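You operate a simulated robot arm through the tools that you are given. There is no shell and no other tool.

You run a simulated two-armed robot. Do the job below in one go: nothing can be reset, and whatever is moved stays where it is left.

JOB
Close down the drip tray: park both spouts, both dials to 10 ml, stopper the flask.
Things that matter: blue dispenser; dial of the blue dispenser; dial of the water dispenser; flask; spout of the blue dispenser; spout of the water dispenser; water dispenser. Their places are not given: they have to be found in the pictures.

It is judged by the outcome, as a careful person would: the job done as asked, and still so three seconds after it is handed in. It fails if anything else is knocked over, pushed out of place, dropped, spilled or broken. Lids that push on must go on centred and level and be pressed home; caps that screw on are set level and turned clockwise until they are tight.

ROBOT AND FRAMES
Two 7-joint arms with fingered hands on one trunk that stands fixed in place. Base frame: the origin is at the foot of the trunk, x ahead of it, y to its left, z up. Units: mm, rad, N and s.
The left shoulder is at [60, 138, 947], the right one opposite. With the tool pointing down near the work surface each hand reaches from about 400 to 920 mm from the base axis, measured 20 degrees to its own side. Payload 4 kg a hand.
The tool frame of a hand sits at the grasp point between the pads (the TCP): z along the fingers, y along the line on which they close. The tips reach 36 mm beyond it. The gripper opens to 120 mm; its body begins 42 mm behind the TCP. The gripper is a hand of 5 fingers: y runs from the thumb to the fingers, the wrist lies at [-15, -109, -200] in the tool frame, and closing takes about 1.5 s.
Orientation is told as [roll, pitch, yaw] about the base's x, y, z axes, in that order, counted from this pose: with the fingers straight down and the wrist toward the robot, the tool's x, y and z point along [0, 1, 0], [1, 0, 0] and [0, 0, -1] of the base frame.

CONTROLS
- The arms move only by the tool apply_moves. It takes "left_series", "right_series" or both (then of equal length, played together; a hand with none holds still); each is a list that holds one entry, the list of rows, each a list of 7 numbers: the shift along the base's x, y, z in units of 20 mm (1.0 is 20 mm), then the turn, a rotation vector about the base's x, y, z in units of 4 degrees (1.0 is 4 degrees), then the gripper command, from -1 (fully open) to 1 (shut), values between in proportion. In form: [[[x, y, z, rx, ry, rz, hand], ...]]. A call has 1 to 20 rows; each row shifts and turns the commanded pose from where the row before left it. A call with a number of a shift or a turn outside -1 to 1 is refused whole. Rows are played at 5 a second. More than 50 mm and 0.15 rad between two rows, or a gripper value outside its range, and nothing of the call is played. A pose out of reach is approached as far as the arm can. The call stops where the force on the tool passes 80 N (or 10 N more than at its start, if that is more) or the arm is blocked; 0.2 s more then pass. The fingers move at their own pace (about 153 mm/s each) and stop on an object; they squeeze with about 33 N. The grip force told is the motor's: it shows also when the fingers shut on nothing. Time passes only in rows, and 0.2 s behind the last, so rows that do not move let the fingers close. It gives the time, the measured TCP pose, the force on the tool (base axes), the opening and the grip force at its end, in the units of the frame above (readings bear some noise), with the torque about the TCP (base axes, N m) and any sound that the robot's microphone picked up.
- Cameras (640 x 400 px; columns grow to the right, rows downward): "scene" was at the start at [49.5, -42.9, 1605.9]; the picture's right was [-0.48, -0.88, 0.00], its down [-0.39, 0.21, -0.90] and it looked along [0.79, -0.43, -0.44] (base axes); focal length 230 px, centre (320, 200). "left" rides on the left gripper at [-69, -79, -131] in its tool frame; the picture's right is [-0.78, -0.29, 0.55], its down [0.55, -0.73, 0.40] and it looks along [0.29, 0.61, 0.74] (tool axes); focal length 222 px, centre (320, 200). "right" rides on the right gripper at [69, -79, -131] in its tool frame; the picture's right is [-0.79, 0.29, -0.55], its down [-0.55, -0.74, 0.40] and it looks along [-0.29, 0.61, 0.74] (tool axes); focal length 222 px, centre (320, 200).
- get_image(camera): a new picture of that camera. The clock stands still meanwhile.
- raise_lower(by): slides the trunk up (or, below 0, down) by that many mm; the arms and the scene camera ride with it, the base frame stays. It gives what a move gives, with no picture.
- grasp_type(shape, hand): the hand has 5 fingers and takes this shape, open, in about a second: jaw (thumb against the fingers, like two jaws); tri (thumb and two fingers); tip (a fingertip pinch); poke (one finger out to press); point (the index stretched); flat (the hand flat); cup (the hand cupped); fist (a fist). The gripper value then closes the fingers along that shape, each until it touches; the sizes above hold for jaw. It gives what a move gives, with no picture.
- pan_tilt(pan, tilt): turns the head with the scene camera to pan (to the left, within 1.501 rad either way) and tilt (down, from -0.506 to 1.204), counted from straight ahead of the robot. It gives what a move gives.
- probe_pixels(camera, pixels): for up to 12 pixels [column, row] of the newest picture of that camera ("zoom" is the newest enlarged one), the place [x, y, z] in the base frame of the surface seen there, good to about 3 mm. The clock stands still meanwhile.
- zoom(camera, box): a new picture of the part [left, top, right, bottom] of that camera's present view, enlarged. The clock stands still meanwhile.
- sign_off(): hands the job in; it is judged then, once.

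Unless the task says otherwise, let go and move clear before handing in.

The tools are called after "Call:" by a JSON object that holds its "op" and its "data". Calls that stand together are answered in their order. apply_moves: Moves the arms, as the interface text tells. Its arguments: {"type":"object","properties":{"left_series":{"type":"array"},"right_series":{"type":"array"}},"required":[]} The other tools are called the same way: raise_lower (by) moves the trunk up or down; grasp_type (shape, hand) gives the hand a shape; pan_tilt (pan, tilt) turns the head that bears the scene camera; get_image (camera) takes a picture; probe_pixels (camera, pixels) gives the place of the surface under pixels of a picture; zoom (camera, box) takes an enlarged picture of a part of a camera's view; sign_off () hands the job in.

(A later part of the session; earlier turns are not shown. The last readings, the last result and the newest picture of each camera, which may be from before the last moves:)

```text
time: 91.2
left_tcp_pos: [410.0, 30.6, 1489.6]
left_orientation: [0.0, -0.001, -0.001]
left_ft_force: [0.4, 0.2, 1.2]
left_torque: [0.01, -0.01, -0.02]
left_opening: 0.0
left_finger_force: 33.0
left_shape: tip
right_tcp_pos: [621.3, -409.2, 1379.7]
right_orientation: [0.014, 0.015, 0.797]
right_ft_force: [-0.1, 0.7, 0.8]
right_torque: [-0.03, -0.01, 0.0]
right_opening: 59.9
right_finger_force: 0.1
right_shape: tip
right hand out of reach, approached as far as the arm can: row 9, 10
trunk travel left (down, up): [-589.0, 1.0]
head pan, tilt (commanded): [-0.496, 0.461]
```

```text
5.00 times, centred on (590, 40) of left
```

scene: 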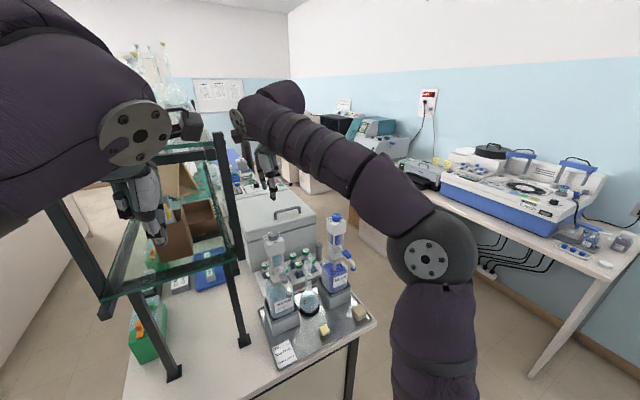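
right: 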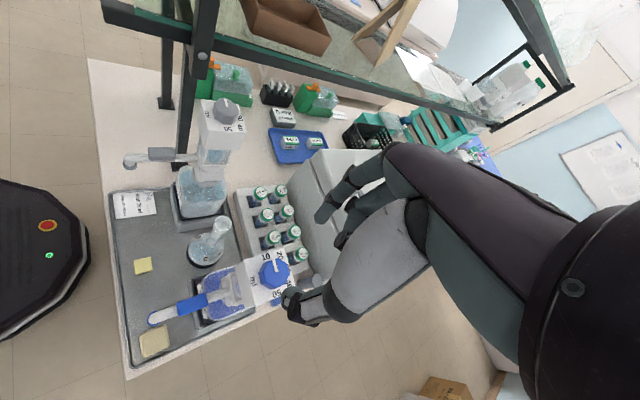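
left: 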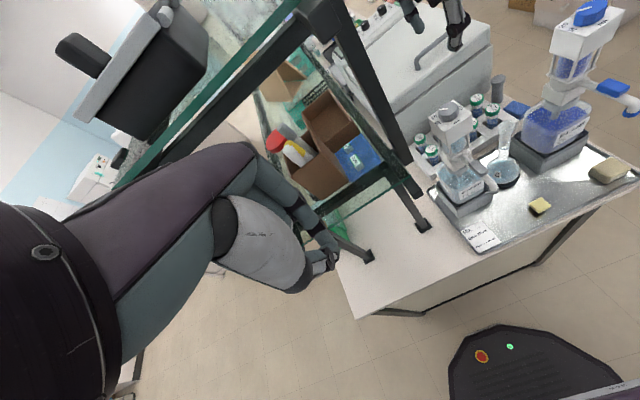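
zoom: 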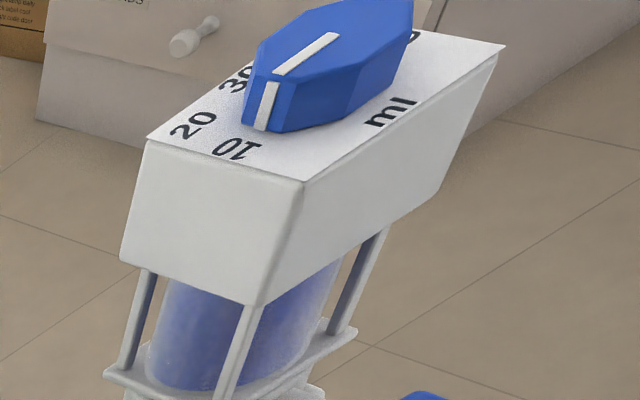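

The blue pointer measures about 86°, some 4° short of the 10 mark (water reads about 89°). I'll go back down on the blue knob and add a small turn.

Call:
{"op": "apply_moves", "data": {"right_series": [[[0, -0.15, -0.8, -0.2, -0.2, -0.17, 0], [0, -0.1, -0.8, 0, 0, 0, 0], [0, -0.05, -0.8, 0, 0, 0, 0], [0, 0, -0.9, 0, 0, 0, 0], [0, 0, -0.75, 0, 0, 0, 0], [0, 0, 0, 0, 0, 0, 0]]]}}

Call:
{"op": "zoom", "data": {"camera": "scene", "box": [310, 190, 360, 235]}}

Call:
{"op": "zoom", "data": {"camera": "right", "box": [220, 200, 360, 320]}}

```text
time: 92.6
left_tcp_pos: [409.2, 30.9, 1490.0]
left_orientation: [-0.002, 0.0, 0.001]
left_ft_force: [0.4, 0.1, 0.2]
left_torque: [-0.01, 0.0, 0.02]
left_opening: 0.0
left_finger_force: 32.8
left_shape: tip
right_tcp_pos: [620.9, -418.3, 1298.1]
right_orientation: [-0.019, 0.0, 0.773]
right_ft_force: [0.4, 0.0, -0.2]
right_torque: [0.0, 0.02, -0.01]
right_opening: 59.9
right_finger_force: 0.1
right_shape: tip
trunk travel left (down, up): [-589.0, 1.0]
head pan, tilt (commanded): [-0.496, 0.461]
```

```text
8.89 times, centred on (335, 212) of scene
```

zoom: 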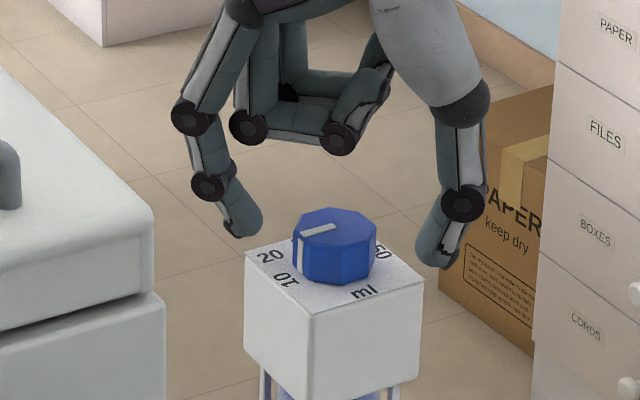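

```text
3.33 times, centred on (290, 260) of right
```

zoom: 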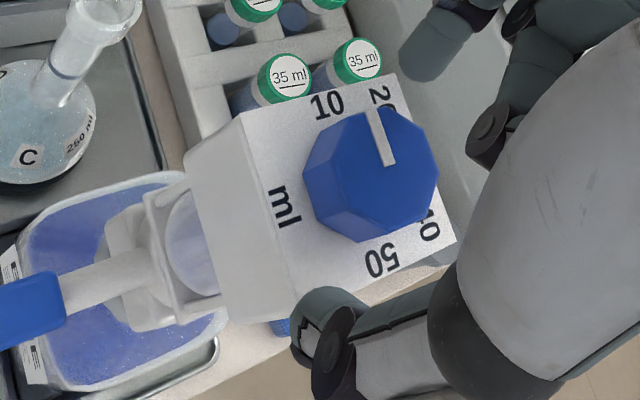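

The fingers are around the knob again. I'll close and turn 4° further.

Call:
{"op": "apply_moves", "data": {"right_series": [[[0.05, 0.08, 0, 0.27, 0, 0, 0.3], [0, 0, 0, 0, 0, 0, 0.5], [0, 0, 0, 0, 0, 0, 1], [0, 0, 0, 0, 0, 0, 1], [0, 0, 0, 0, 0, 0, 1], [0, 0, 0, 0, 0, 0, 1], [0, 0, 0, 0, 0, 0.5, 1], [0, 0, 0, 0, 0, 0.5, 1], [0, 0, 0, 0, 0, 0, 1], [0, 0, 0, 0, 0, 0, 0.5], [0, 0, 0, 0, 0, 0, 0.2], [0, 0, 0, 0, 0, 0, 0], [0, 0, 0, 0, 0, 0, 0], [0, 0, 0.5, 0, 0, 0, 0], [0, 0, 1, 0, 0, 0, 0], [0, 0, 1, 0, 0, 0, 0], [0, 0, 0.8, 0, 0, 0, 0], [0, 0, 0, 0, 0, 0, 0]]]}}

Call:
{"op": "zoom", "data": {"camera": "right", "box": [220, 230, 310, 310]}}

Call:
{"op": "zoom", "data": {"camera": "left", "box": [540, 0, 640, 80]}}

Call:
{"op": "zoom", "data": {"camera": "scene", "box": [310, 190, 360, 235]}}

```text
time: 96.4
left_tcp_pos: [409.8, 30.4, 1490.7]
left_orientation: [0.001, -0.001, 0.001]
left_ft_force: [-0.3, -0.5, -0.8]
left_torque: [0.0, 0.0, 0.03]
left_opening: 0.0
left_finger_force: 33.2
left_shape: tip
right_tcp_pos: [622.2, -416.1, 1365.8]
right_orientation: [-0.005, -0.014, 0.843]
right_ft_force: [-0.3, 0.8, 0.0]
right_torque: [-0.02, -0.01, 0.01]
right_opening: 60.0
right_finger_force: 0.0
right_shape: tip
trunk travel left (down, up): [-589.0, 1.0]
head pan, tilt (commanded): [-0.496, 0.461]
```

```text
5.00 times, centred on (265, 270) of right
```

zoom: 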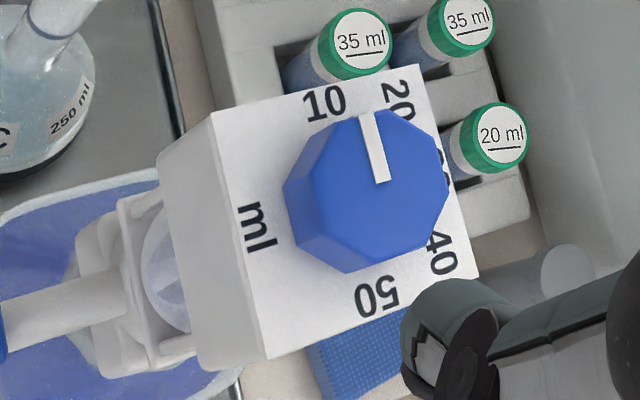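

```text
5.00 times, centred on (590, 40) of left
```

zoom: 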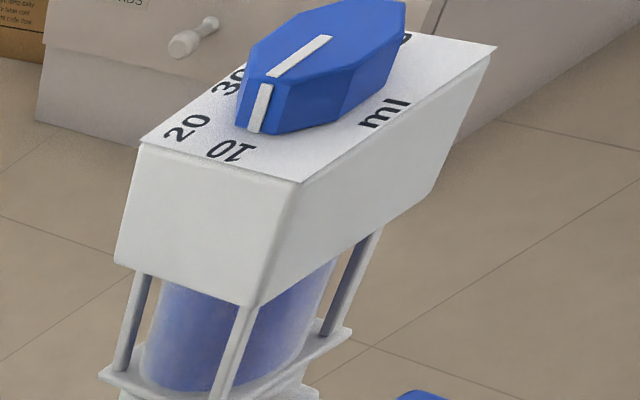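

```text
8.89 times, centred on (335, 212) of scene
```

zoom: 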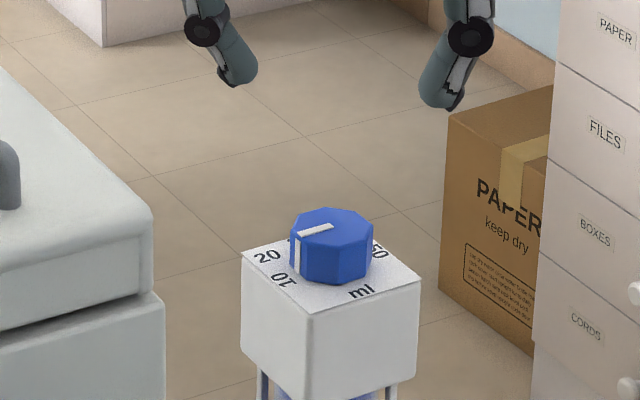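

Both dials now read 10 (blue ~88°, water ~89° by the same measure). Next the stopper: I'll locate its head corners and the flask mouth.

Call:
{"op": "zoom", "data": {"camera": "left", "box": [520, 190, 560, 222]}}

Call:
{"op": "probe_pixels", "data": {"camera": "zoom", "pixels": [[320, 200], [320, 130], [210, 200], [430, 200], [310, 270], [250, 165], [380, 165], [270, 240], [380, 240]]}}

Call:
{"op": "get_image", "data": {"camera": "scene"}}

Call:
{"op": "zoom", "data": {"camera": "scene", "box": [305, 315, 345, 345]}}

Call:
{"op": "probe_pixels", "data": {"camera": "zoom", "pixels": [[320, 200], [290, 180], [350, 180], [330, 150], [300, 220], [340, 220], [310, 260]]}}

```text
12.50 times, centred on (540, 206) of left
```

zoom: 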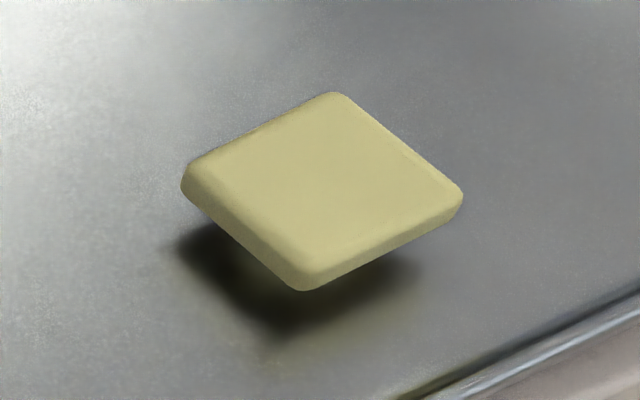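

```text
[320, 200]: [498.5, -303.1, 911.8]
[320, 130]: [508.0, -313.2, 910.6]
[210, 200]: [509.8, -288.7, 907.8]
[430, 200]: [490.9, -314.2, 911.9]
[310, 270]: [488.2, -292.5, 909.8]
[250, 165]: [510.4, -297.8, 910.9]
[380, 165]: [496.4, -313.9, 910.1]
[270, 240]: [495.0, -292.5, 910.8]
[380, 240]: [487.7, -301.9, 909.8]
```

```text
taken
```

scene: 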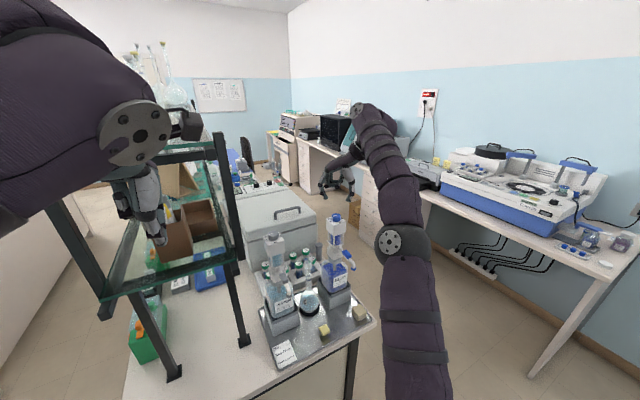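

```text
13.33 times, centred on (325, 330) of scene
```

zoom: 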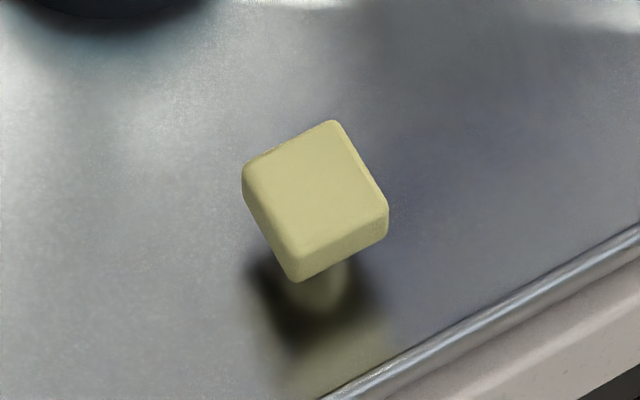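

```text
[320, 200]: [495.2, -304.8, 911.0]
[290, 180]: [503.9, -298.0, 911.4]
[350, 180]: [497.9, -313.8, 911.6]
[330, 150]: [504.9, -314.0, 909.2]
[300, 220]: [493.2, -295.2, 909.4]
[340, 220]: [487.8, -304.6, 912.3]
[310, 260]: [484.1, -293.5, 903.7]
```

The stopper head is an axis-aligned block about 23×29 mm centred near (500,-305.5), top at z≈911. Now I'll zoom on the flask mouth from the scene and left cameras and probe its rim.

Call:
{"op": "zoom", "data": {"camera": "scene", "box": [295, 250, 325, 275]}}

Call:
{"op": "zoom", "data": {"camera": "left", "box": [490, 110, 525, 140]}}

Call:
{"op": "zoom", "data": {"camera": "right", "box": [190, 190, 250, 250]}}

```text
16.00 times, centred on (310, 262) of scene
```

zoom: 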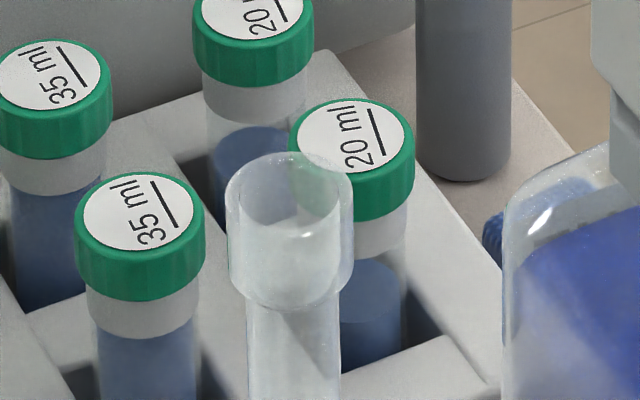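

```text
13.33 times, centred on (508, 125) of left
```

zoom: 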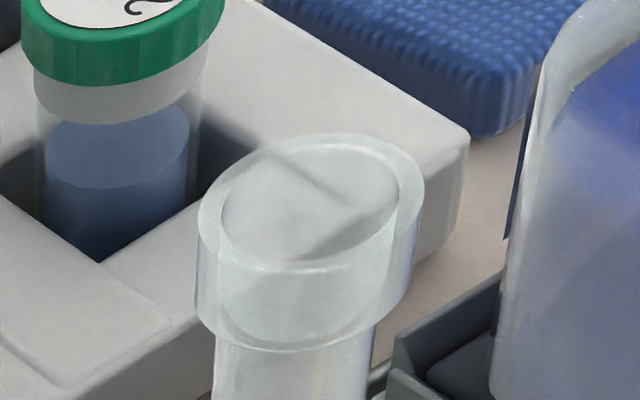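

```text
6.67 times, centred on (220, 220) of right
```

zoom: 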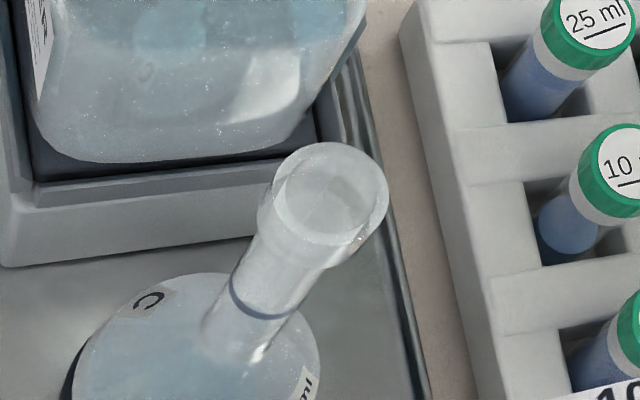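

I'll probe points on the glass rim in each view to get the mouth's centre.

Call:
{"op": "probe_pixels", "data": {"camera": "zoom", "pixels": [[336, 147], [382, 185], [355, 225], [300, 235], [280, 205], [295, 165], [370, 160], [320, 150], [384, 200], [372, 212]]}}

Call:
{"op": "zoom", "data": {"camera": "left", "box": [490, 110, 525, 140]}}

Call:
{"op": "probe_pixels", "data": {"camera": "zoom", "pixels": [[205, 225], [410, 190], [300, 265], [300, 275], [375, 240], [240, 260], [225, 180], [330, 140], [400, 150], [270, 150], [310, 335], [415, 170]]}}

Call:
{"op": "zoom", "data": {"camera": "scene", "box": [295, 250, 325, 275]}}

Call:
{"op": "probe_pixels", "data": {"camera": "zoom", "pixels": [[232, 195], [348, 200], [288, 230], [285, 225], [290, 155], [250, 165], [335, 165], [330, 220], [245, 215], [290, 235]]}}

```text
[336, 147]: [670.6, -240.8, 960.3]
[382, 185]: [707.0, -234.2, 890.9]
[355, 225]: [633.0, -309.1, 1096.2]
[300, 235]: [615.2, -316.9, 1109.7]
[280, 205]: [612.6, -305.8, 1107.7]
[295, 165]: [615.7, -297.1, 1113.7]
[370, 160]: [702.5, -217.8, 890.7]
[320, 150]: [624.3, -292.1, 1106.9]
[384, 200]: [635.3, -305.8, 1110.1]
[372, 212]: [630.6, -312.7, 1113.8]
```

```text
13.33 times, centred on (508, 125) of left
```

zoom: 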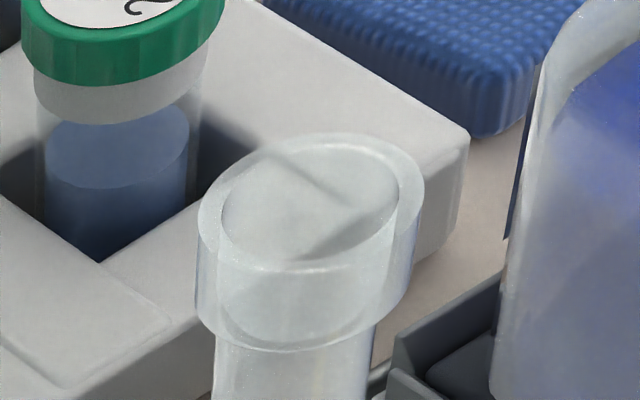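

```text
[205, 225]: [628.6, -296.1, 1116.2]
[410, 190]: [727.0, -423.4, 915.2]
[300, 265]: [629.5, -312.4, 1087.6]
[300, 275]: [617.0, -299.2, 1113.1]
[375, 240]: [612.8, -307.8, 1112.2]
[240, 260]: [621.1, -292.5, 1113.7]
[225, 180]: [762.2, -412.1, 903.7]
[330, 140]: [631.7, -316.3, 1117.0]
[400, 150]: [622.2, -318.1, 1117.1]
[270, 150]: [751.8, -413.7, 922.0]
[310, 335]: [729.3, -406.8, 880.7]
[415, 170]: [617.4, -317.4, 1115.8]
```

```text
16.00 times, centred on (310, 262) of scene
```

zoom: 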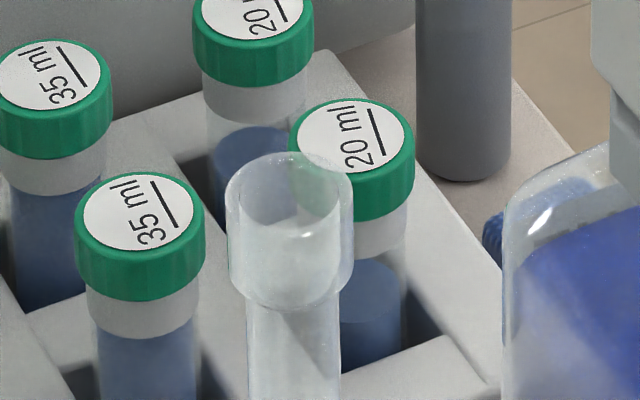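

```text
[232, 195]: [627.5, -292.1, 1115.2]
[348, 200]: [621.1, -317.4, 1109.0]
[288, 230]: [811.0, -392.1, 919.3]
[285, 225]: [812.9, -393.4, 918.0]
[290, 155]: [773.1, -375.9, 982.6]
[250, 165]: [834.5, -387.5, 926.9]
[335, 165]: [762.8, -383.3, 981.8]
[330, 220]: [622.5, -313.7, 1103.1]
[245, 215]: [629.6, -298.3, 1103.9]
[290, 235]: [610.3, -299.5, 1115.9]
```

The rim is at z≈1116 with centre near (622.5,-305) and outer radius ~13 mm. Before carrying the stopper between the heads I want the true width of the hand, so I'll probe the curled fingers' outer edge.

Call:
{"op": "zoom", "data": {"camera": "scene", "box": [310, 120, 390, 210]}}

Call:
{"op": "probe_pixels", "data": {"camera": "zoom", "pixels": [[160, 250], [200, 250], [240, 240], [270, 220], [300, 260], [340, 250], [370, 230], [320, 180], [250, 180], [380, 300], [400, 200], [440, 220]]}}

```text
4.44 times, centred on (350, 165) of scene
```

zoom: 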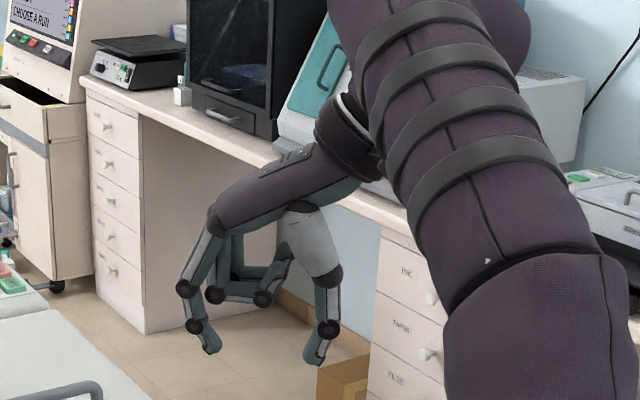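

```text
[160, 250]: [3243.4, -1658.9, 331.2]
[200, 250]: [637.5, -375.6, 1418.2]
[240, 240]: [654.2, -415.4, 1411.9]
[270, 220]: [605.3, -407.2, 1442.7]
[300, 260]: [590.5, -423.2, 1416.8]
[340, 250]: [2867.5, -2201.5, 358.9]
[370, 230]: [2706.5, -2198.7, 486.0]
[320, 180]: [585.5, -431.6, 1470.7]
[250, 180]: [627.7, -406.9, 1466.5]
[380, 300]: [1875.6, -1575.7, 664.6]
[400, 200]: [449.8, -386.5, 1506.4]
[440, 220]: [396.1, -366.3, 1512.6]
```

I'll lean the hand 10° about the pinch axis (which keeps the stopper level) for more clearance to the blue head. First I'll swing back to yaw 0 above the stopper and descend to a hover.

Call:
{"op": "apply_moves", "data": {"right_series": [[[-0.47, 0.33, 0, 0, 0, -0.93, 0], [-0.47, 0.33, 0, 0, 0, -0.93, 0], [-0.47, 0.33, 0, 0, 0, -0.93, 0], [-0.47, 0.33, 0, 0, 0, -0.93, 0], [-0.47, 0.33, 0, 0, 0, -0.93, 0], [-0.47, 0.33, 0, 0, 0, -0.93, 0], [-0.47, 0.33, 0, 0, 0, -0.93, 0], [-0.47, 0.33, 0, 0, 0, -0.93, 0], [-0.47, 0.33, 0, 0, 0, -0.93, 0], [-0.47, 0.33, 0, 0, 0, -0.93, 0], [-0.47, 0.33, 0, 0, 0, -0.93, 0], [-0.47, 0.33, 0, 0, 0, -0.93, 0], [-0.47, 0.33, 0, 0, 0, -0.93, 0], [0, 0, 0, 0, 0, 0, 0]]]}}

Call:
{"op": "apply_moves", "data": {"right_series": [[[0, 0.4, -0.9, -0.8, 0, 0, 0], [0, 0.4, -0.9, -0.8, 0, 0, 0], [0, 0.4, -0.9, -0.9, 0, 0, 0], [0, 0.3, -0.9, 0, 0, 0, 0], [0, 0, -0.9, 0, 0, 0, 0], [0, 0, -0.9, 0, 0, 0, 0], [0, 0, -0.9, 0, 0, 0, 0], [0, 0, -0.9, 0, 0, 0, 0], [0, 0, -0.9, 0, 0, 0, 0], [0, 0, -0.9, 0, 0, 0, 0], [0, 0, -0.9, 0, 0, 0, 0], [0, 0, -0.9, 0, 0, 0, 0], [0, 0, -0.9, 0, 0, 0, 0], [0, 0, -0.9, 0, 0, 0, 0], [0, 0, -0.9, 0, 0, 0, 0], [0, 0, 0, 0, 0, 0, 0]]]}}

Call:
{"op": "get_image", "data": {"camera": "scene"}}

Call:
{"op": "get_image", "data": {"camera": "right"}}

Call:
{"op": "get_image", "data": {"camera": "left"}}

```text
time: 99.4
left_tcp_pos: [409.5, 30.0, 1490.3]
left_orientation: [0.0, 0.001, 0.001]
left_ft_force: [1.2, -0.5, 0.5]
left_torque: [0.03, -0.01, 0.0]
left_opening: 0.1
left_finger_force: 32.9
left_shape: tip
right_tcp_pos: [500.4, -329.4, 1366.9]
right_orientation: [-0.007, -0.015, -0.001]
right_ft_force: [0.2, 0.2, 0.1]
right_torque: [-0.02, 0.04, 0.0]
right_opening: 59.8
right_finger_force: 0.1
right_shape: tip
trunk travel left (down, up): [-589.0, 1.0]
head pan, tilt (commanded): [-0.496, 0.461]
```

```text
time: 102.8
left_tcp_pos: [408.8, 31.0, 1489.9]
left_orientation: [-0.001, 0.001, 0.001]
left_ft_force: [0.6, -0.1, 0.5]
left_torque: [0.01, 0.02, -0.01]
left_opening: 0.0
left_finger_force: 33.3
left_shape: tip
right_tcp_pos: [500.4, -297.4, 1095.3]
right_orientation: [-0.18, -0.014, -0.001]
right_ft_force: [-0.6, 0.3, 0.1]
right_torque: [0.0, 0.0, 0.02]
right_opening: 59.9
right_finger_force: 0.0
right_shape: tip
trunk travel left (down, up): [-589.0, 1.0]
head pan, tilt (commanded): [-0.496, 0.461]
```

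```text
taken
```

scene: 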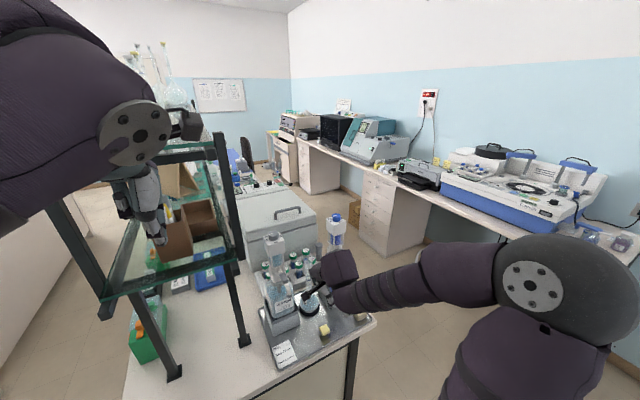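

```text
taken
```

right: 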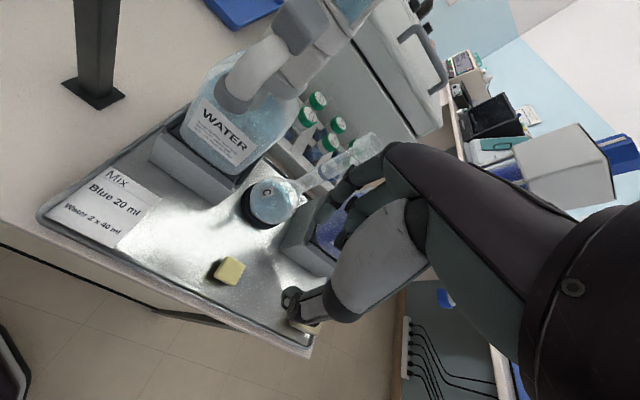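

```text
taken
```

left: 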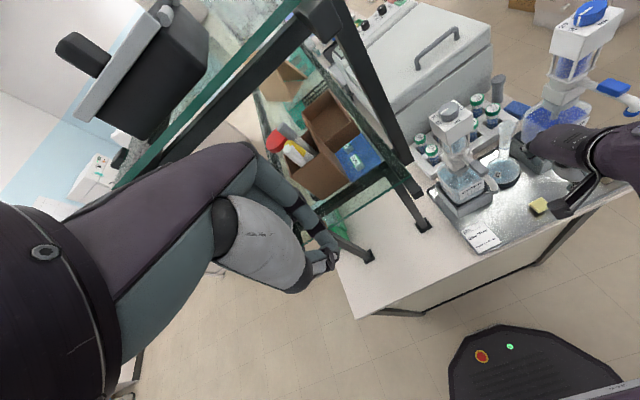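

The hand hovers above the stopper, which is at (229,270) in the right view. I'll zoom and probe its corners for precise alignment.

Call:
{"op": "zoom", "data": {"camera": "right", "box": [200, 245, 260, 295]}}

Call:
{"op": "probe_pixels", "data": {"camera": "zoom", "pixels": [[320, 200], [265, 120], [430, 160], [380, 270], [230, 240], [300, 140], [400, 200], [320, 255], [250, 190], [340, 150], [290, 230]]}}

Call:
{"op": "zoom", "data": {"camera": "scene", "box": [305, 260, 365, 345]}}

```text
8.00 times, centred on (230, 270) of right
```

zoom: 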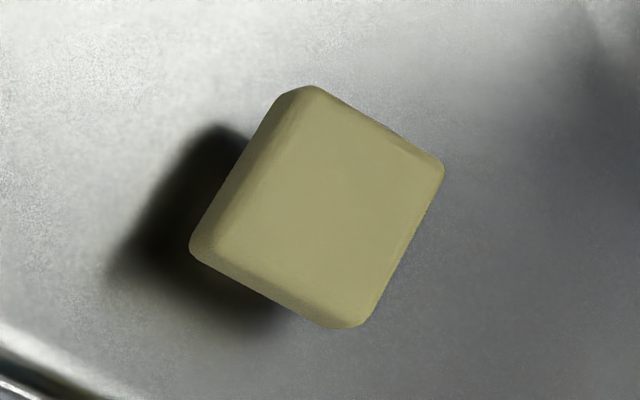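

```text
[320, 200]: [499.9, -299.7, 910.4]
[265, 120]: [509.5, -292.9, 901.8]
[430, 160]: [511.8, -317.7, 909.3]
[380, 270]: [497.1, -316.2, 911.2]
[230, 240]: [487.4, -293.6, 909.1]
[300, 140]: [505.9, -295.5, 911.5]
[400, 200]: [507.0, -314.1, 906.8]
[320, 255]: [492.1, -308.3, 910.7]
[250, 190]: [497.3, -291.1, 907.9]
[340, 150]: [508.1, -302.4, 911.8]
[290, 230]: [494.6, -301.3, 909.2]
```

```text
4.71 times, centred on (335, 302) of scene
```

zoom: 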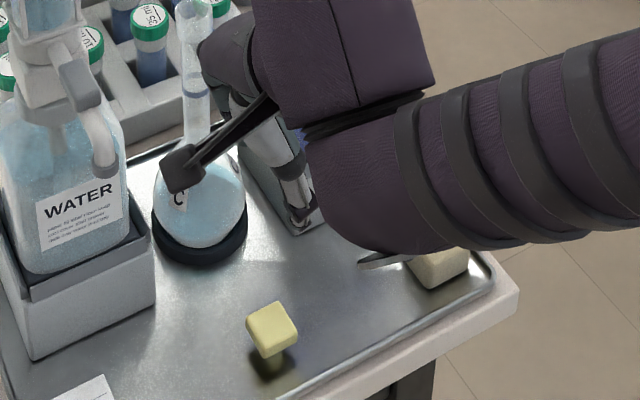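

The stopper head is centred at about (500,-305), sides along the base axes. I'll descend to just above it and look at its profile between the fingers.

Call:
{"op": "apply_moves", "data": {"right_series": [[[0, -0.12, -0.9, 0, 0.2, 0, 0], [0, 0, -0.9, 0, 0, 0, 0], [0, 0, -0.9, 0, 0, 0, 0], [0, 0, -0.9, 0, 0, 0, 0], [0, 0, -0.9, 0, 0, 0, 0], [0, 0, -0.7, 0, 0, 0, 0], [0, 0, 0, 0, 0, 0, 0]]]}}

Call:
{"op": "zoom", "data": {"camera": "right", "box": [220, 180, 400, 320]}}

Call:
{"op": "zoom", "data": {"camera": "scene", "box": [295, 290, 355, 345]}}

Call:
{"op": "zoom", "data": {"camera": "left", "box": [500, 160, 600, 240]}}

```text
time: 104.4
left_tcp_pos: [409.7, 30.0, 1490.3]
left_orientation: [-0.001, -0.001, 0.0]
left_ft_force: [-0.7, 1.0, -0.2]
left_torque: [-0.02, 0.01, 0.01]
left_opening: 0.0
left_finger_force: 33.0
left_shape: tip
right_tcp_pos: [500.2, -301.6, 992.2]
right_orientation: [-0.182, 0.0, 0.001]
right_ft_force: [-0.2, 0.7, 0.5]
right_torque: [-0.01, 0.02, 0.02]
right_opening: 60.0
right_finger_force: 0.1
right_shape: tip
trunk travel left (down, up): [-589.0, 1.0]
head pan, tilt (commanded): [-0.496, 0.461]
```

```text
2.86 times, centred on (310, 250) of right
```

zoom: 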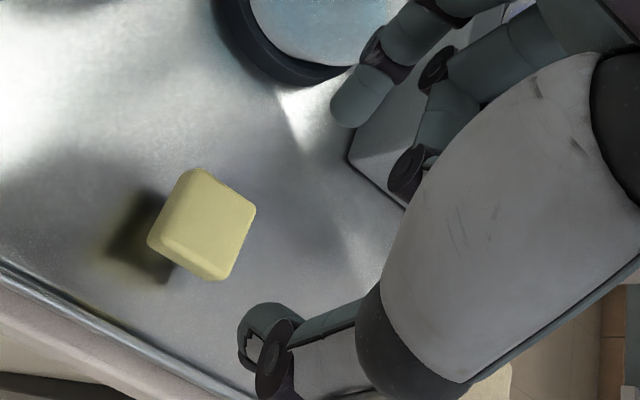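

```text
7.27 times, centred on (325, 318) of scene
```

zoom: 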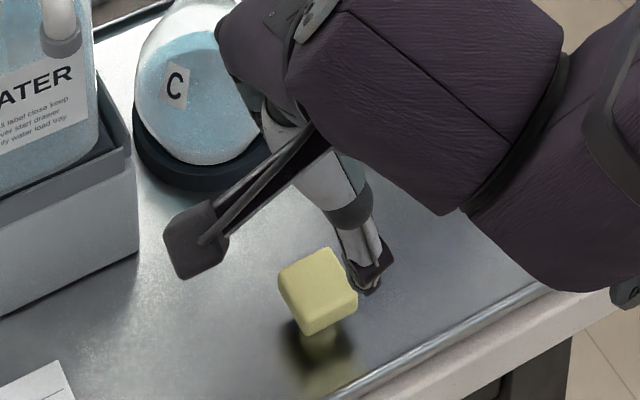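

```text
5.00 times, centred on (550, 200) of left
```

zoom: 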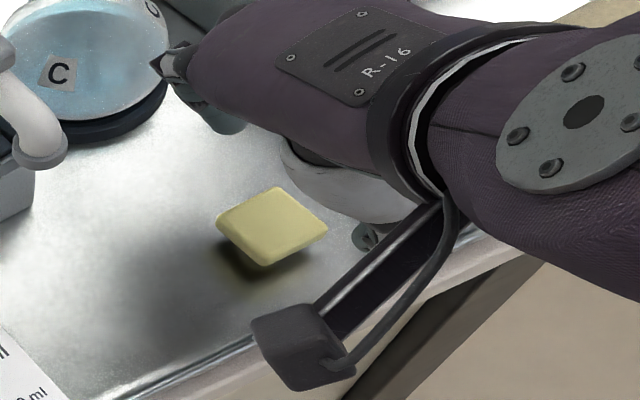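

The head is a block about 16 mm thick on a short stem. I'll narrow the opening to 45 mm and lower so that the tips end just above the head's underside (TCP z≈933).

Call:
{"op": "apply_moves", "data": {"right_series": [[[0, 0.05, 0, 0, 0, 0, 0.25], [0, 0, -0.6, 0, 0, 0, 0.25], [0, 0, -0.6, 0, 0, 0, 0.25], [0, 0, -0.6, 0, 0, 0, 0.25], [0, 0, -0.6, 0, 0, 0, 0.25], [0, 0, -0.55, 0, 0, 0, 0.25], [0, 0, 0, 0, 0, 0, 0.25]]]}}

Call:
{"op": "zoom", "data": {"camera": "right", "box": [220, 180, 400, 320]}}

Call:
{"op": "zoom", "data": {"camera": "scene", "box": [295, 290, 355, 345]}}

Call:
{"op": "zoom", "data": {"camera": "left", "box": [500, 160, 600, 240]}}

```text
time: 106.0
left_tcp_pos: [409.3, 29.9, 1489.8]
left_orientation: [0.001, -0.001, 0.0]
left_ft_force: [0.9, -0.3, 0.0]
left_torque: [-0.02, -0.02, 0.0]
left_opening: 0.0
left_finger_force: 32.7
left_shape: tip
right_tcp_pos: [499.0, -300.2, 932.7]
right_orientation: [-0.182, 0.002, -0.001]
right_ft_force: [-0.6, -0.5, -0.1]
right_torque: [0.0, 0.03, -0.01]
right_opening: 45.6
right_finger_force: 0.1
right_shape: tip
trunk travel left (down, up): [-589.0, 1.0]
head pan, tilt (commanded): [-0.496, 0.461]
```

```text
2.86 times, centred on (310, 250) of right
```

zoom: 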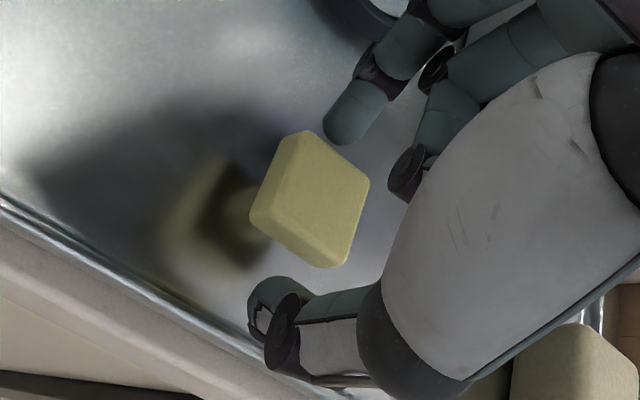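

```text
7.27 times, centred on (325, 318) of scene
```

zoom: 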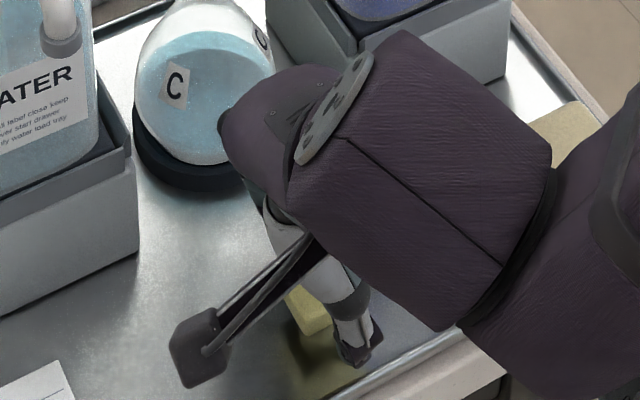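

```text
5.00 times, centred on (550, 200) of left
```

zoom: 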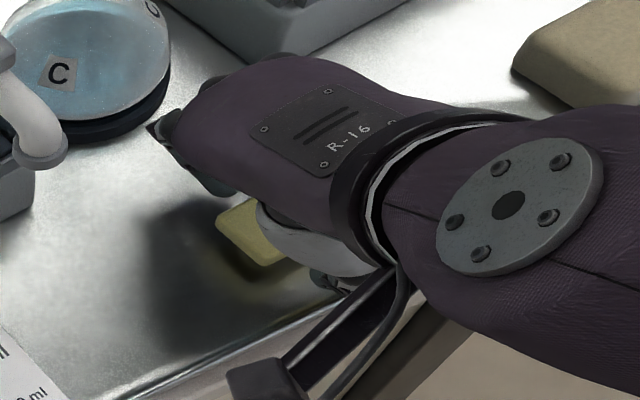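

The stopper head sits midway between thumb (258,300) and index (345,125) in the right view. I'll close the pinch gently.

Call:
{"op": "apply_moves", "data": {"right_series": [[[0, 0, 0, 0, 0, 0, 0.4], [0, 0, 0, 0, 0, 0, 0.5], [0, 0, 0, 0, 0, 0, 0.6], [0, 0, 0, 0, 0, 0, 0.8], [0, 0, 0, 0, 0, 0, 1], [0, 0, 0, 0, 0, 0, 1], [0, 0, 0, 0, 0, 0, 1], [0, 0, 0, 0, 0, 0, 1]]]}}

Call:
{"op": "zoom", "data": {"camera": "right", "box": [220, 180, 400, 320]}}

Call:
{"op": "zoom", "data": {"camera": "scene", "box": [295, 290, 355, 345]}}

```text
time: 107.8
left_tcp_pos: [410.2, 30.3, 1490.2]
left_orientation: [-0.001, -0.001, 0.001]
left_ft_force: [0.4, 0.3, -0.3]
left_torque: [-0.01, -0.01, 0.01]
left_opening: 0.1
left_finger_force: 32.4
left_shape: tip
right_tcp_pos: [499.5, -301.8, 932.7]
right_orientation: [-0.183, -0.001, -0.001]
right_ft_force: [0.1, -0.3, 1.0]
right_torque: [0.06, 0.01, 0.03]
right_opening: 24.6
right_finger_force: 33.1
right_shape: tip
trunk travel left (down, up): [-589.0, 1.0]
head pan, tilt (commanded): [-0.496, 0.461]
```

```text
2.86 times, centred on (310, 250) of right
```

zoom: 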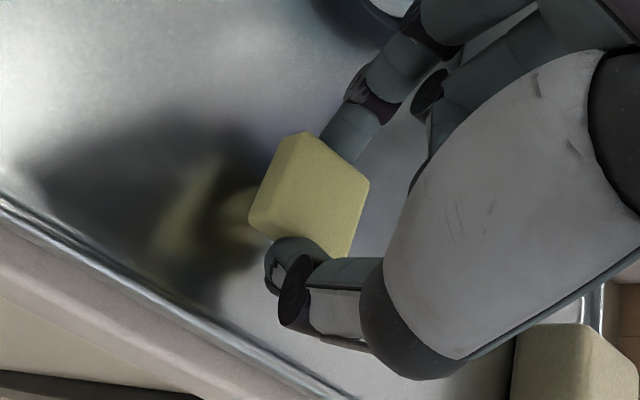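

```text
7.27 times, centred on (325, 318) of scene
```

zoom: 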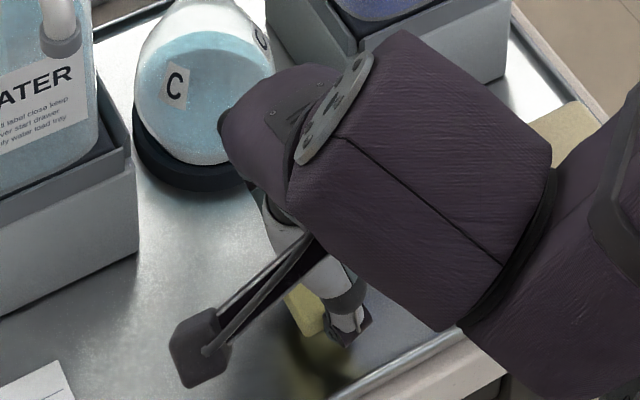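

The stopper is held (24.6 mm) without having shifted. I'll lift it straight up to TCP z≈1200 and check that it hangs level.

Call:
{"op": "apply_moves", "data": {"right_series": [[[0, 0, 0.3, 0, 0, 0, 1], [0, 0, 0.6, 0, 0, 0, 1], [0, 0, 0.95, 0, 0, 0, 1], [0, 0, 0.95, 0, 0, 0, 1], [0, 0, 0.95, 0, 0, 0, 1], [0, 0, 0.95, 0, 0, 0, 1], [0, 0, 0.95, 0, 0, 0, 1], [0, 0, 0.95, 0, 0, 0, 1], [0, 0, 0.95, 0, 0, 0, 1], [0, 0, 0.95, 0, 0, 0, 1], [0, 0, 0.95, 0, 0, 0, 1], [0, 0, 0.95, 0, 0, 0, 1], [0, 0, 0.95, 0, 0, 0, 1], [0, 0, 0.95, 0, 0, 0, 1], [0, 0, 0.95, 0, 0, 0, 1], [0, 0, 0, 0, 0, 0, 1]]]}}

Call:
{"op": "zoom", "data": {"camera": "right", "box": [220, 180, 400, 320]}}

Call:
{"op": "zoom", "data": {"camera": "scene", "box": [290, 240, 360, 300]}}

Call:
{"op": "zoom", "data": {"camera": "left", "box": [480, 60, 620, 180]}}

```text
time: 111.2
left_tcp_pos: [409.5, 31.6, 1490.2]
left_orientation: [0.0, 0.0, 0.0]
left_ft_force: [-0.1, -0.3, 0.1]
left_torque: [-0.01, 0.04, -0.03]
left_opening: 0.0
left_finger_force: 33.7
left_shape: tip
right_tcp_pos: [499.7, -300.7, 1198.0]
right_orientation: [-0.182, 0.001, 0.001]
right_ft_force: [0.1, -0.2, -0.8]
right_torque: [0.03, 0.01, -0.01]
right_opening: 24.3
right_finger_force: 32.7
right_shape: tip
trunk travel left (down, up): [-589.0, 1.0]
head pan, tilt (commanded): [-0.496, 0.461]
```

```text
2.86 times, centred on (310, 250) of right
```

zoom: 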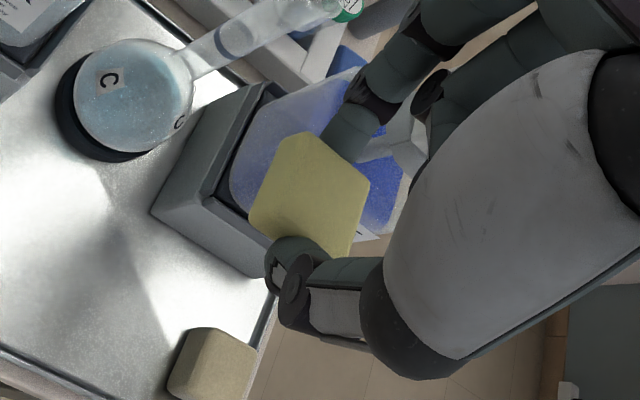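

```text
6.67 times, centred on (325, 270) of scene
```

zoom: 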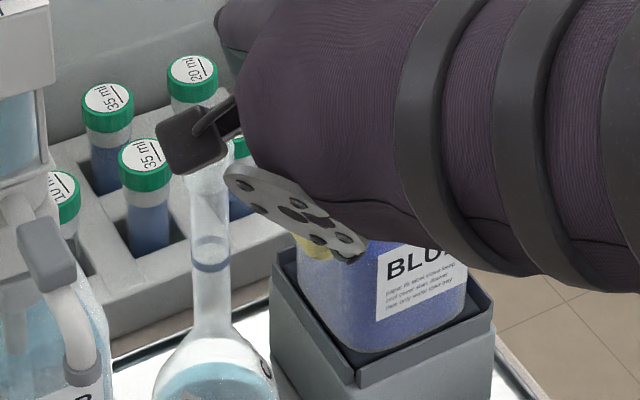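

```text
3.33 times, centred on (550, 120) of left
```

zoom: 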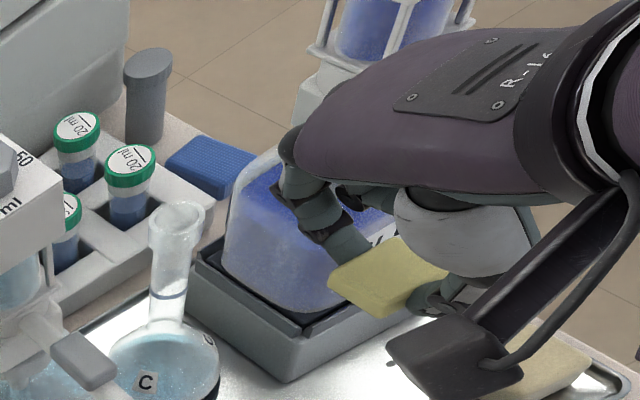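

The stopper hangs unchanged in the grip. I'll carry it forward over the flask mouth, staying 35 mm above the rim.

Call:
{"op": "apply_moves", "data": {"right_series": [[[0.75, 0, 0, 0, 0, 0, 1], [0.75, 0, 0, 0, 0, 0, 1], [0.75, 0, 0, 0, 0, 0, 1], [0.75, 0, 0, 0, 0, 0, 1], [0.75, 0, 0, 0, 0, 0, 1], [0.75, 0, 0, 0, 0, 0, 1], [0.75, 0, 0, 0, 0, 0, 1], [0.75, 0, 0, 0, 0, 0, 1], [0, 0, 0, 0, 0, 0, 1]]]}}

Call:
{"op": "get_image", "data": {"camera": "right"}}

Call:
{"op": "zoom", "data": {"camera": "scene", "box": [270, 210, 370, 300]}}

Call:
{"op": "zoom", "data": {"camera": "left", "box": [440, 60, 580, 180]}}

```text
time: 113.2
left_tcp_pos: [408.4, 30.6, 1492.3]
left_orientation: [0.0, 0.002, 0.001]
left_ft_force: [0.9, 1.0, 0.3]
left_torque: [0.01, -0.01, -0.03]
left_opening: 0.0
left_finger_force: 33.0
left_shape: tip
right_tcp_pos: [619.8, -300.8, 1198.0]
right_orientation: [-0.181, 0.0, 0.0]
right_ft_force: [0.5, 0.0, 0.5]
right_torque: [-0.03, -0.03, -0.01]
right_opening: 24.2
right_finger_force: 33.0
right_shape: tip
trunk travel left (down, up): [-589.0, 1.0]
head pan, tilt (commanded): [-0.496, 0.461]
```

```text
taken
```

right: 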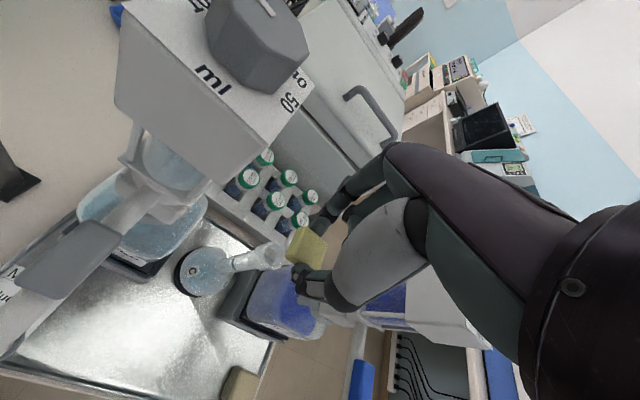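

```text
4.44 times, centred on (320, 255) of scene
```

zoom: 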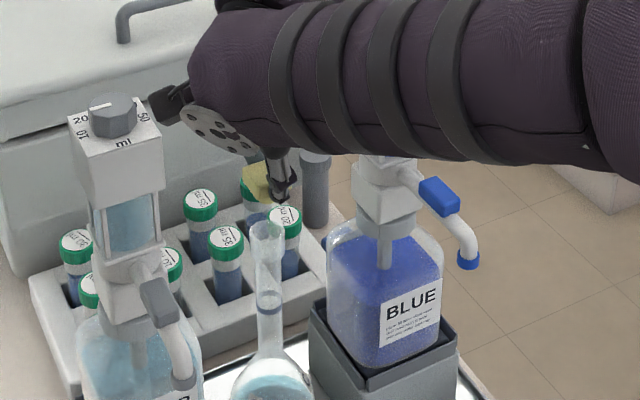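

```text
3.33 times, centred on (510, 120) of left
```

zoom: 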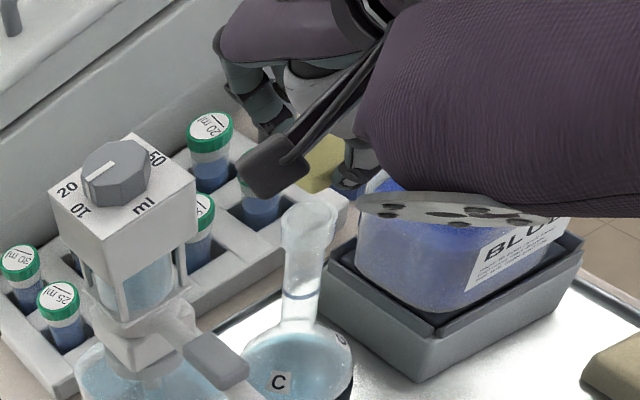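

The stopper is above the mouth. I'll zoom in the right and scene views and probe the stopper's head and the rim to fine-tune the alignment.

Call:
{"op": "zoom", "data": {"camera": "right", "box": [240, 215, 330, 285]}}

Call:
{"op": "probe_pixels", "data": {"camera": "zoom", "pixels": [[450, 200], [370, 200], [450, 120], [520, 170], [420, 260], [470, 280], [170, 240], [200, 185], [230, 200], [245, 240], [220, 290], [185, 210]]}}

Call:
{"op": "zoom", "data": {"camera": "scene", "box": [295, 240, 335, 275]}}

Call:
{"op": "probe_pixels", "data": {"camera": "zoom", "pixels": [[200, 80], [230, 70], [260, 90], [215, 120], [250, 130], [190, 100], [185, 225], [280, 225], [230, 260], [200, 190], [270, 200]]}}

```text
5.71 times, centred on (285, 250) of right
```

zoom: 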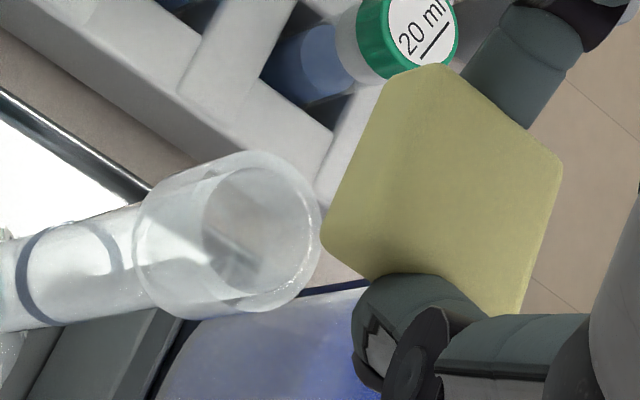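

```text
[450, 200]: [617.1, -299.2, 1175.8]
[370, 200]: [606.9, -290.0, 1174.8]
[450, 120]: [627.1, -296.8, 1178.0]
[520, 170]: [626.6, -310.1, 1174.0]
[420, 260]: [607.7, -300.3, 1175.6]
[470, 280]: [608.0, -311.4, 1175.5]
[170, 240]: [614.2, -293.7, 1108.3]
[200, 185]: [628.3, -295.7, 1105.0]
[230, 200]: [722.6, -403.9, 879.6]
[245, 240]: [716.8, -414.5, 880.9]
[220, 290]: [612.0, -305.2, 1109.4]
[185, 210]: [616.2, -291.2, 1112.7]
```

```text
11.43 times, centred on (315, 258) of scene
```

zoom: 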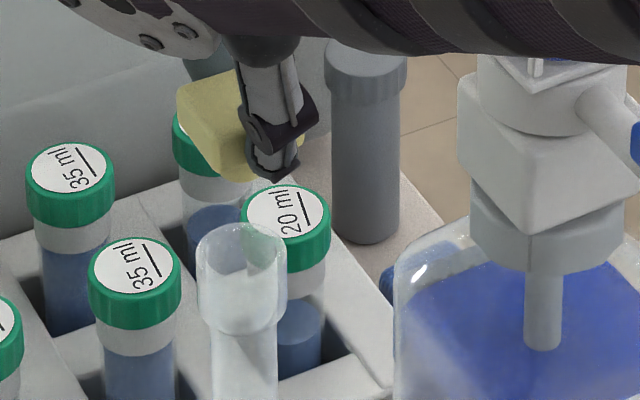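

```text
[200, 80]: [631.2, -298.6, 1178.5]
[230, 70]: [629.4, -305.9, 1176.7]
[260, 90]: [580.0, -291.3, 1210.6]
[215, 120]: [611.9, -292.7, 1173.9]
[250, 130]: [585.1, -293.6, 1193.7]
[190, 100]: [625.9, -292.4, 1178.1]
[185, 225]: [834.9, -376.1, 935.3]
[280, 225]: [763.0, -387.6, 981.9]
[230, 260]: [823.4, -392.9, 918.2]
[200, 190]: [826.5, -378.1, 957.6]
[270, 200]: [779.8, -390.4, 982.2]
```

Head top reads z≈1176 as expected. The stopper centre is about (620,-305.5) and the mouth's about (623,-305), so I'll shift 3 mm forward and lower until the stem is just above the rim.

Call:
{"op": "apply_moves", "data": {"right_series": [[[0.15, 0.02, -0.4, 0, 0, 0, 1], [0, 0, -0.4, 0, 0, 0, 1], [0, 0, -0.4, 0, 0, 0, 1], [0, 0, -0.4, 0, 0, 0, 1], [0, 0, 0, 0, 0, 0, 1]]]}}

Call:
{"op": "zoom", "data": {"camera": "scene", "box": [295, 240, 335, 275]}}

Call:
{"op": "zoom", "data": {"camera": "right", "box": [250, 205, 340, 275]}}

Call:
{"op": "zoom", "data": {"camera": "left", "box": [480, 80, 540, 140]}}

```text
time: 114.4
left_tcp_pos: [409.2, 29.7, 1490.8]
left_orientation: [-0.001, 0.0, 0.0]
left_ft_force: [0.0, 0.2, -0.8]
left_torque: [-0.01, 0.01, 0.0]
left_opening: 0.0
left_finger_force: 33.4
left_shape: tip
right_tcp_pos: [621.7, -300.6, 1165.7]
right_orientation: [-0.181, -0.002, 0.002]
right_ft_force: [0.3, 0.0, 0.2]
right_torque: [-0.04, 0.01, 0.02]
right_opening: 24.0
right_finger_force: 33.0
right_shape: tip
trunk travel left (down, up): [-589.0, 1.0]
head pan, tilt (commanded): [-0.496, 0.461]
```

```text
11.43 times, centred on (315, 258) of scene
```

zoom: 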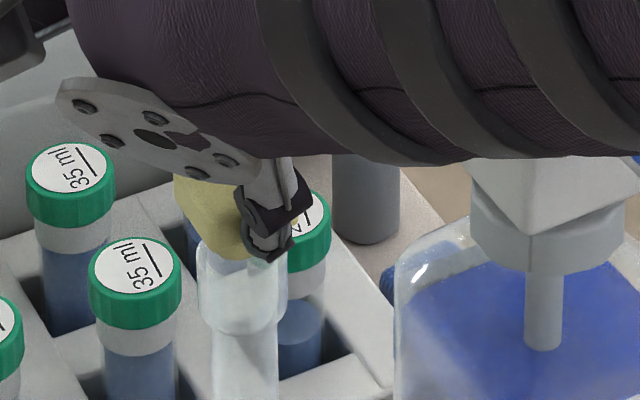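

```text
5.71 times, centred on (295, 240) of right
```

zoom: 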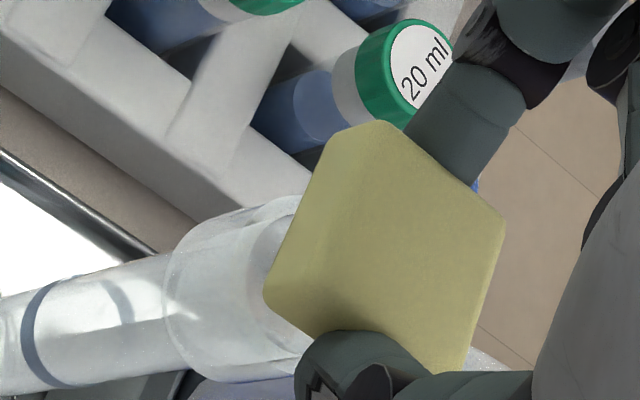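

```text
6.67 times, centred on (510, 110) of left
```

zoom: 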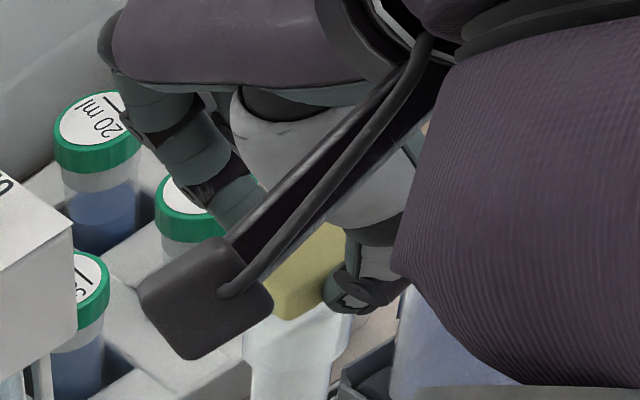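

The stem is now just above the rim and looks centred to within a couple of mm. I'll lower in small steps and watch the force.

Call:
{"op": "apply_moves", "data": {"right_series": [[[0, 0, -0.2, 0, 0, 0, 1], [0, 0, -0.15, 0, 0, 0, 1], [0, 0, 0, 0, 0, 0, 1]]]}}

Call:
{"op": "zoom", "data": {"camera": "scene", "box": [300, 245, 330, 275]}}

Call:
{"op": "zoom", "data": {"camera": "right", "box": [250, 205, 340, 275]}}

```text
time: 115.2
left_tcp_pos: [409.3, 31.2, 1490.4]
left_orientation: [0.0, -0.001, 0.001]
left_ft_force: [-0.2, -0.3, -0.4]
left_torque: [0.03, 0.0, 0.02]
left_opening: 0.5
left_finger_force: 32.8
left_shape: tip
right_tcp_pos: [621.7, -301.0, 1159.5]
right_orientation: [-0.182, 0.002, 0.002]
right_ft_force: [-0.1, -0.6, 0.6]
right_torque: [0.0, 0.0, -0.02]
right_opening: 24.1
right_finger_force: 33.4
right_shape: tip
trunk travel left (down, up): [-589.0, 1.0]
head pan, tilt (commanded): [-0.496, 0.461]
```

```text
13.33 times, centred on (315, 260) of scene
```

zoom: 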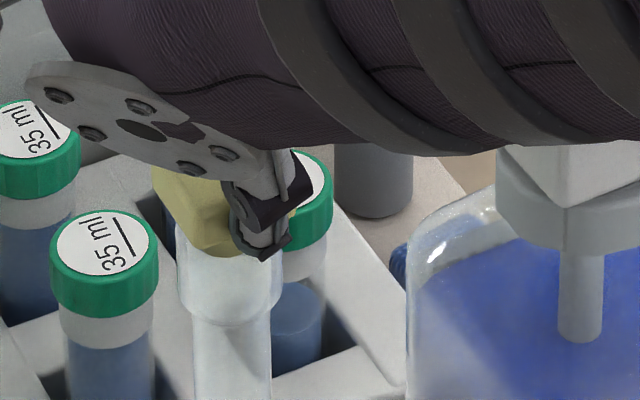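

```text
5.71 times, centred on (295, 240) of right
```

zoom: 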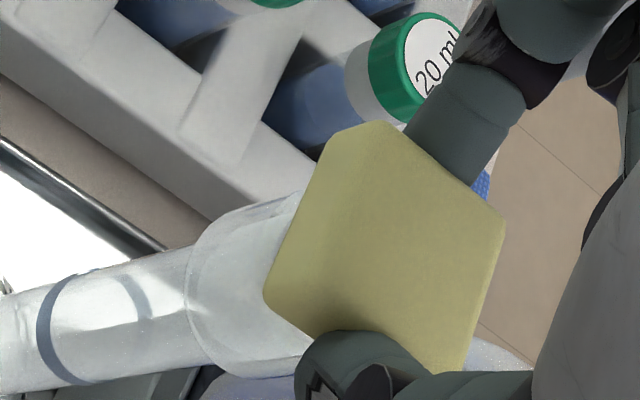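

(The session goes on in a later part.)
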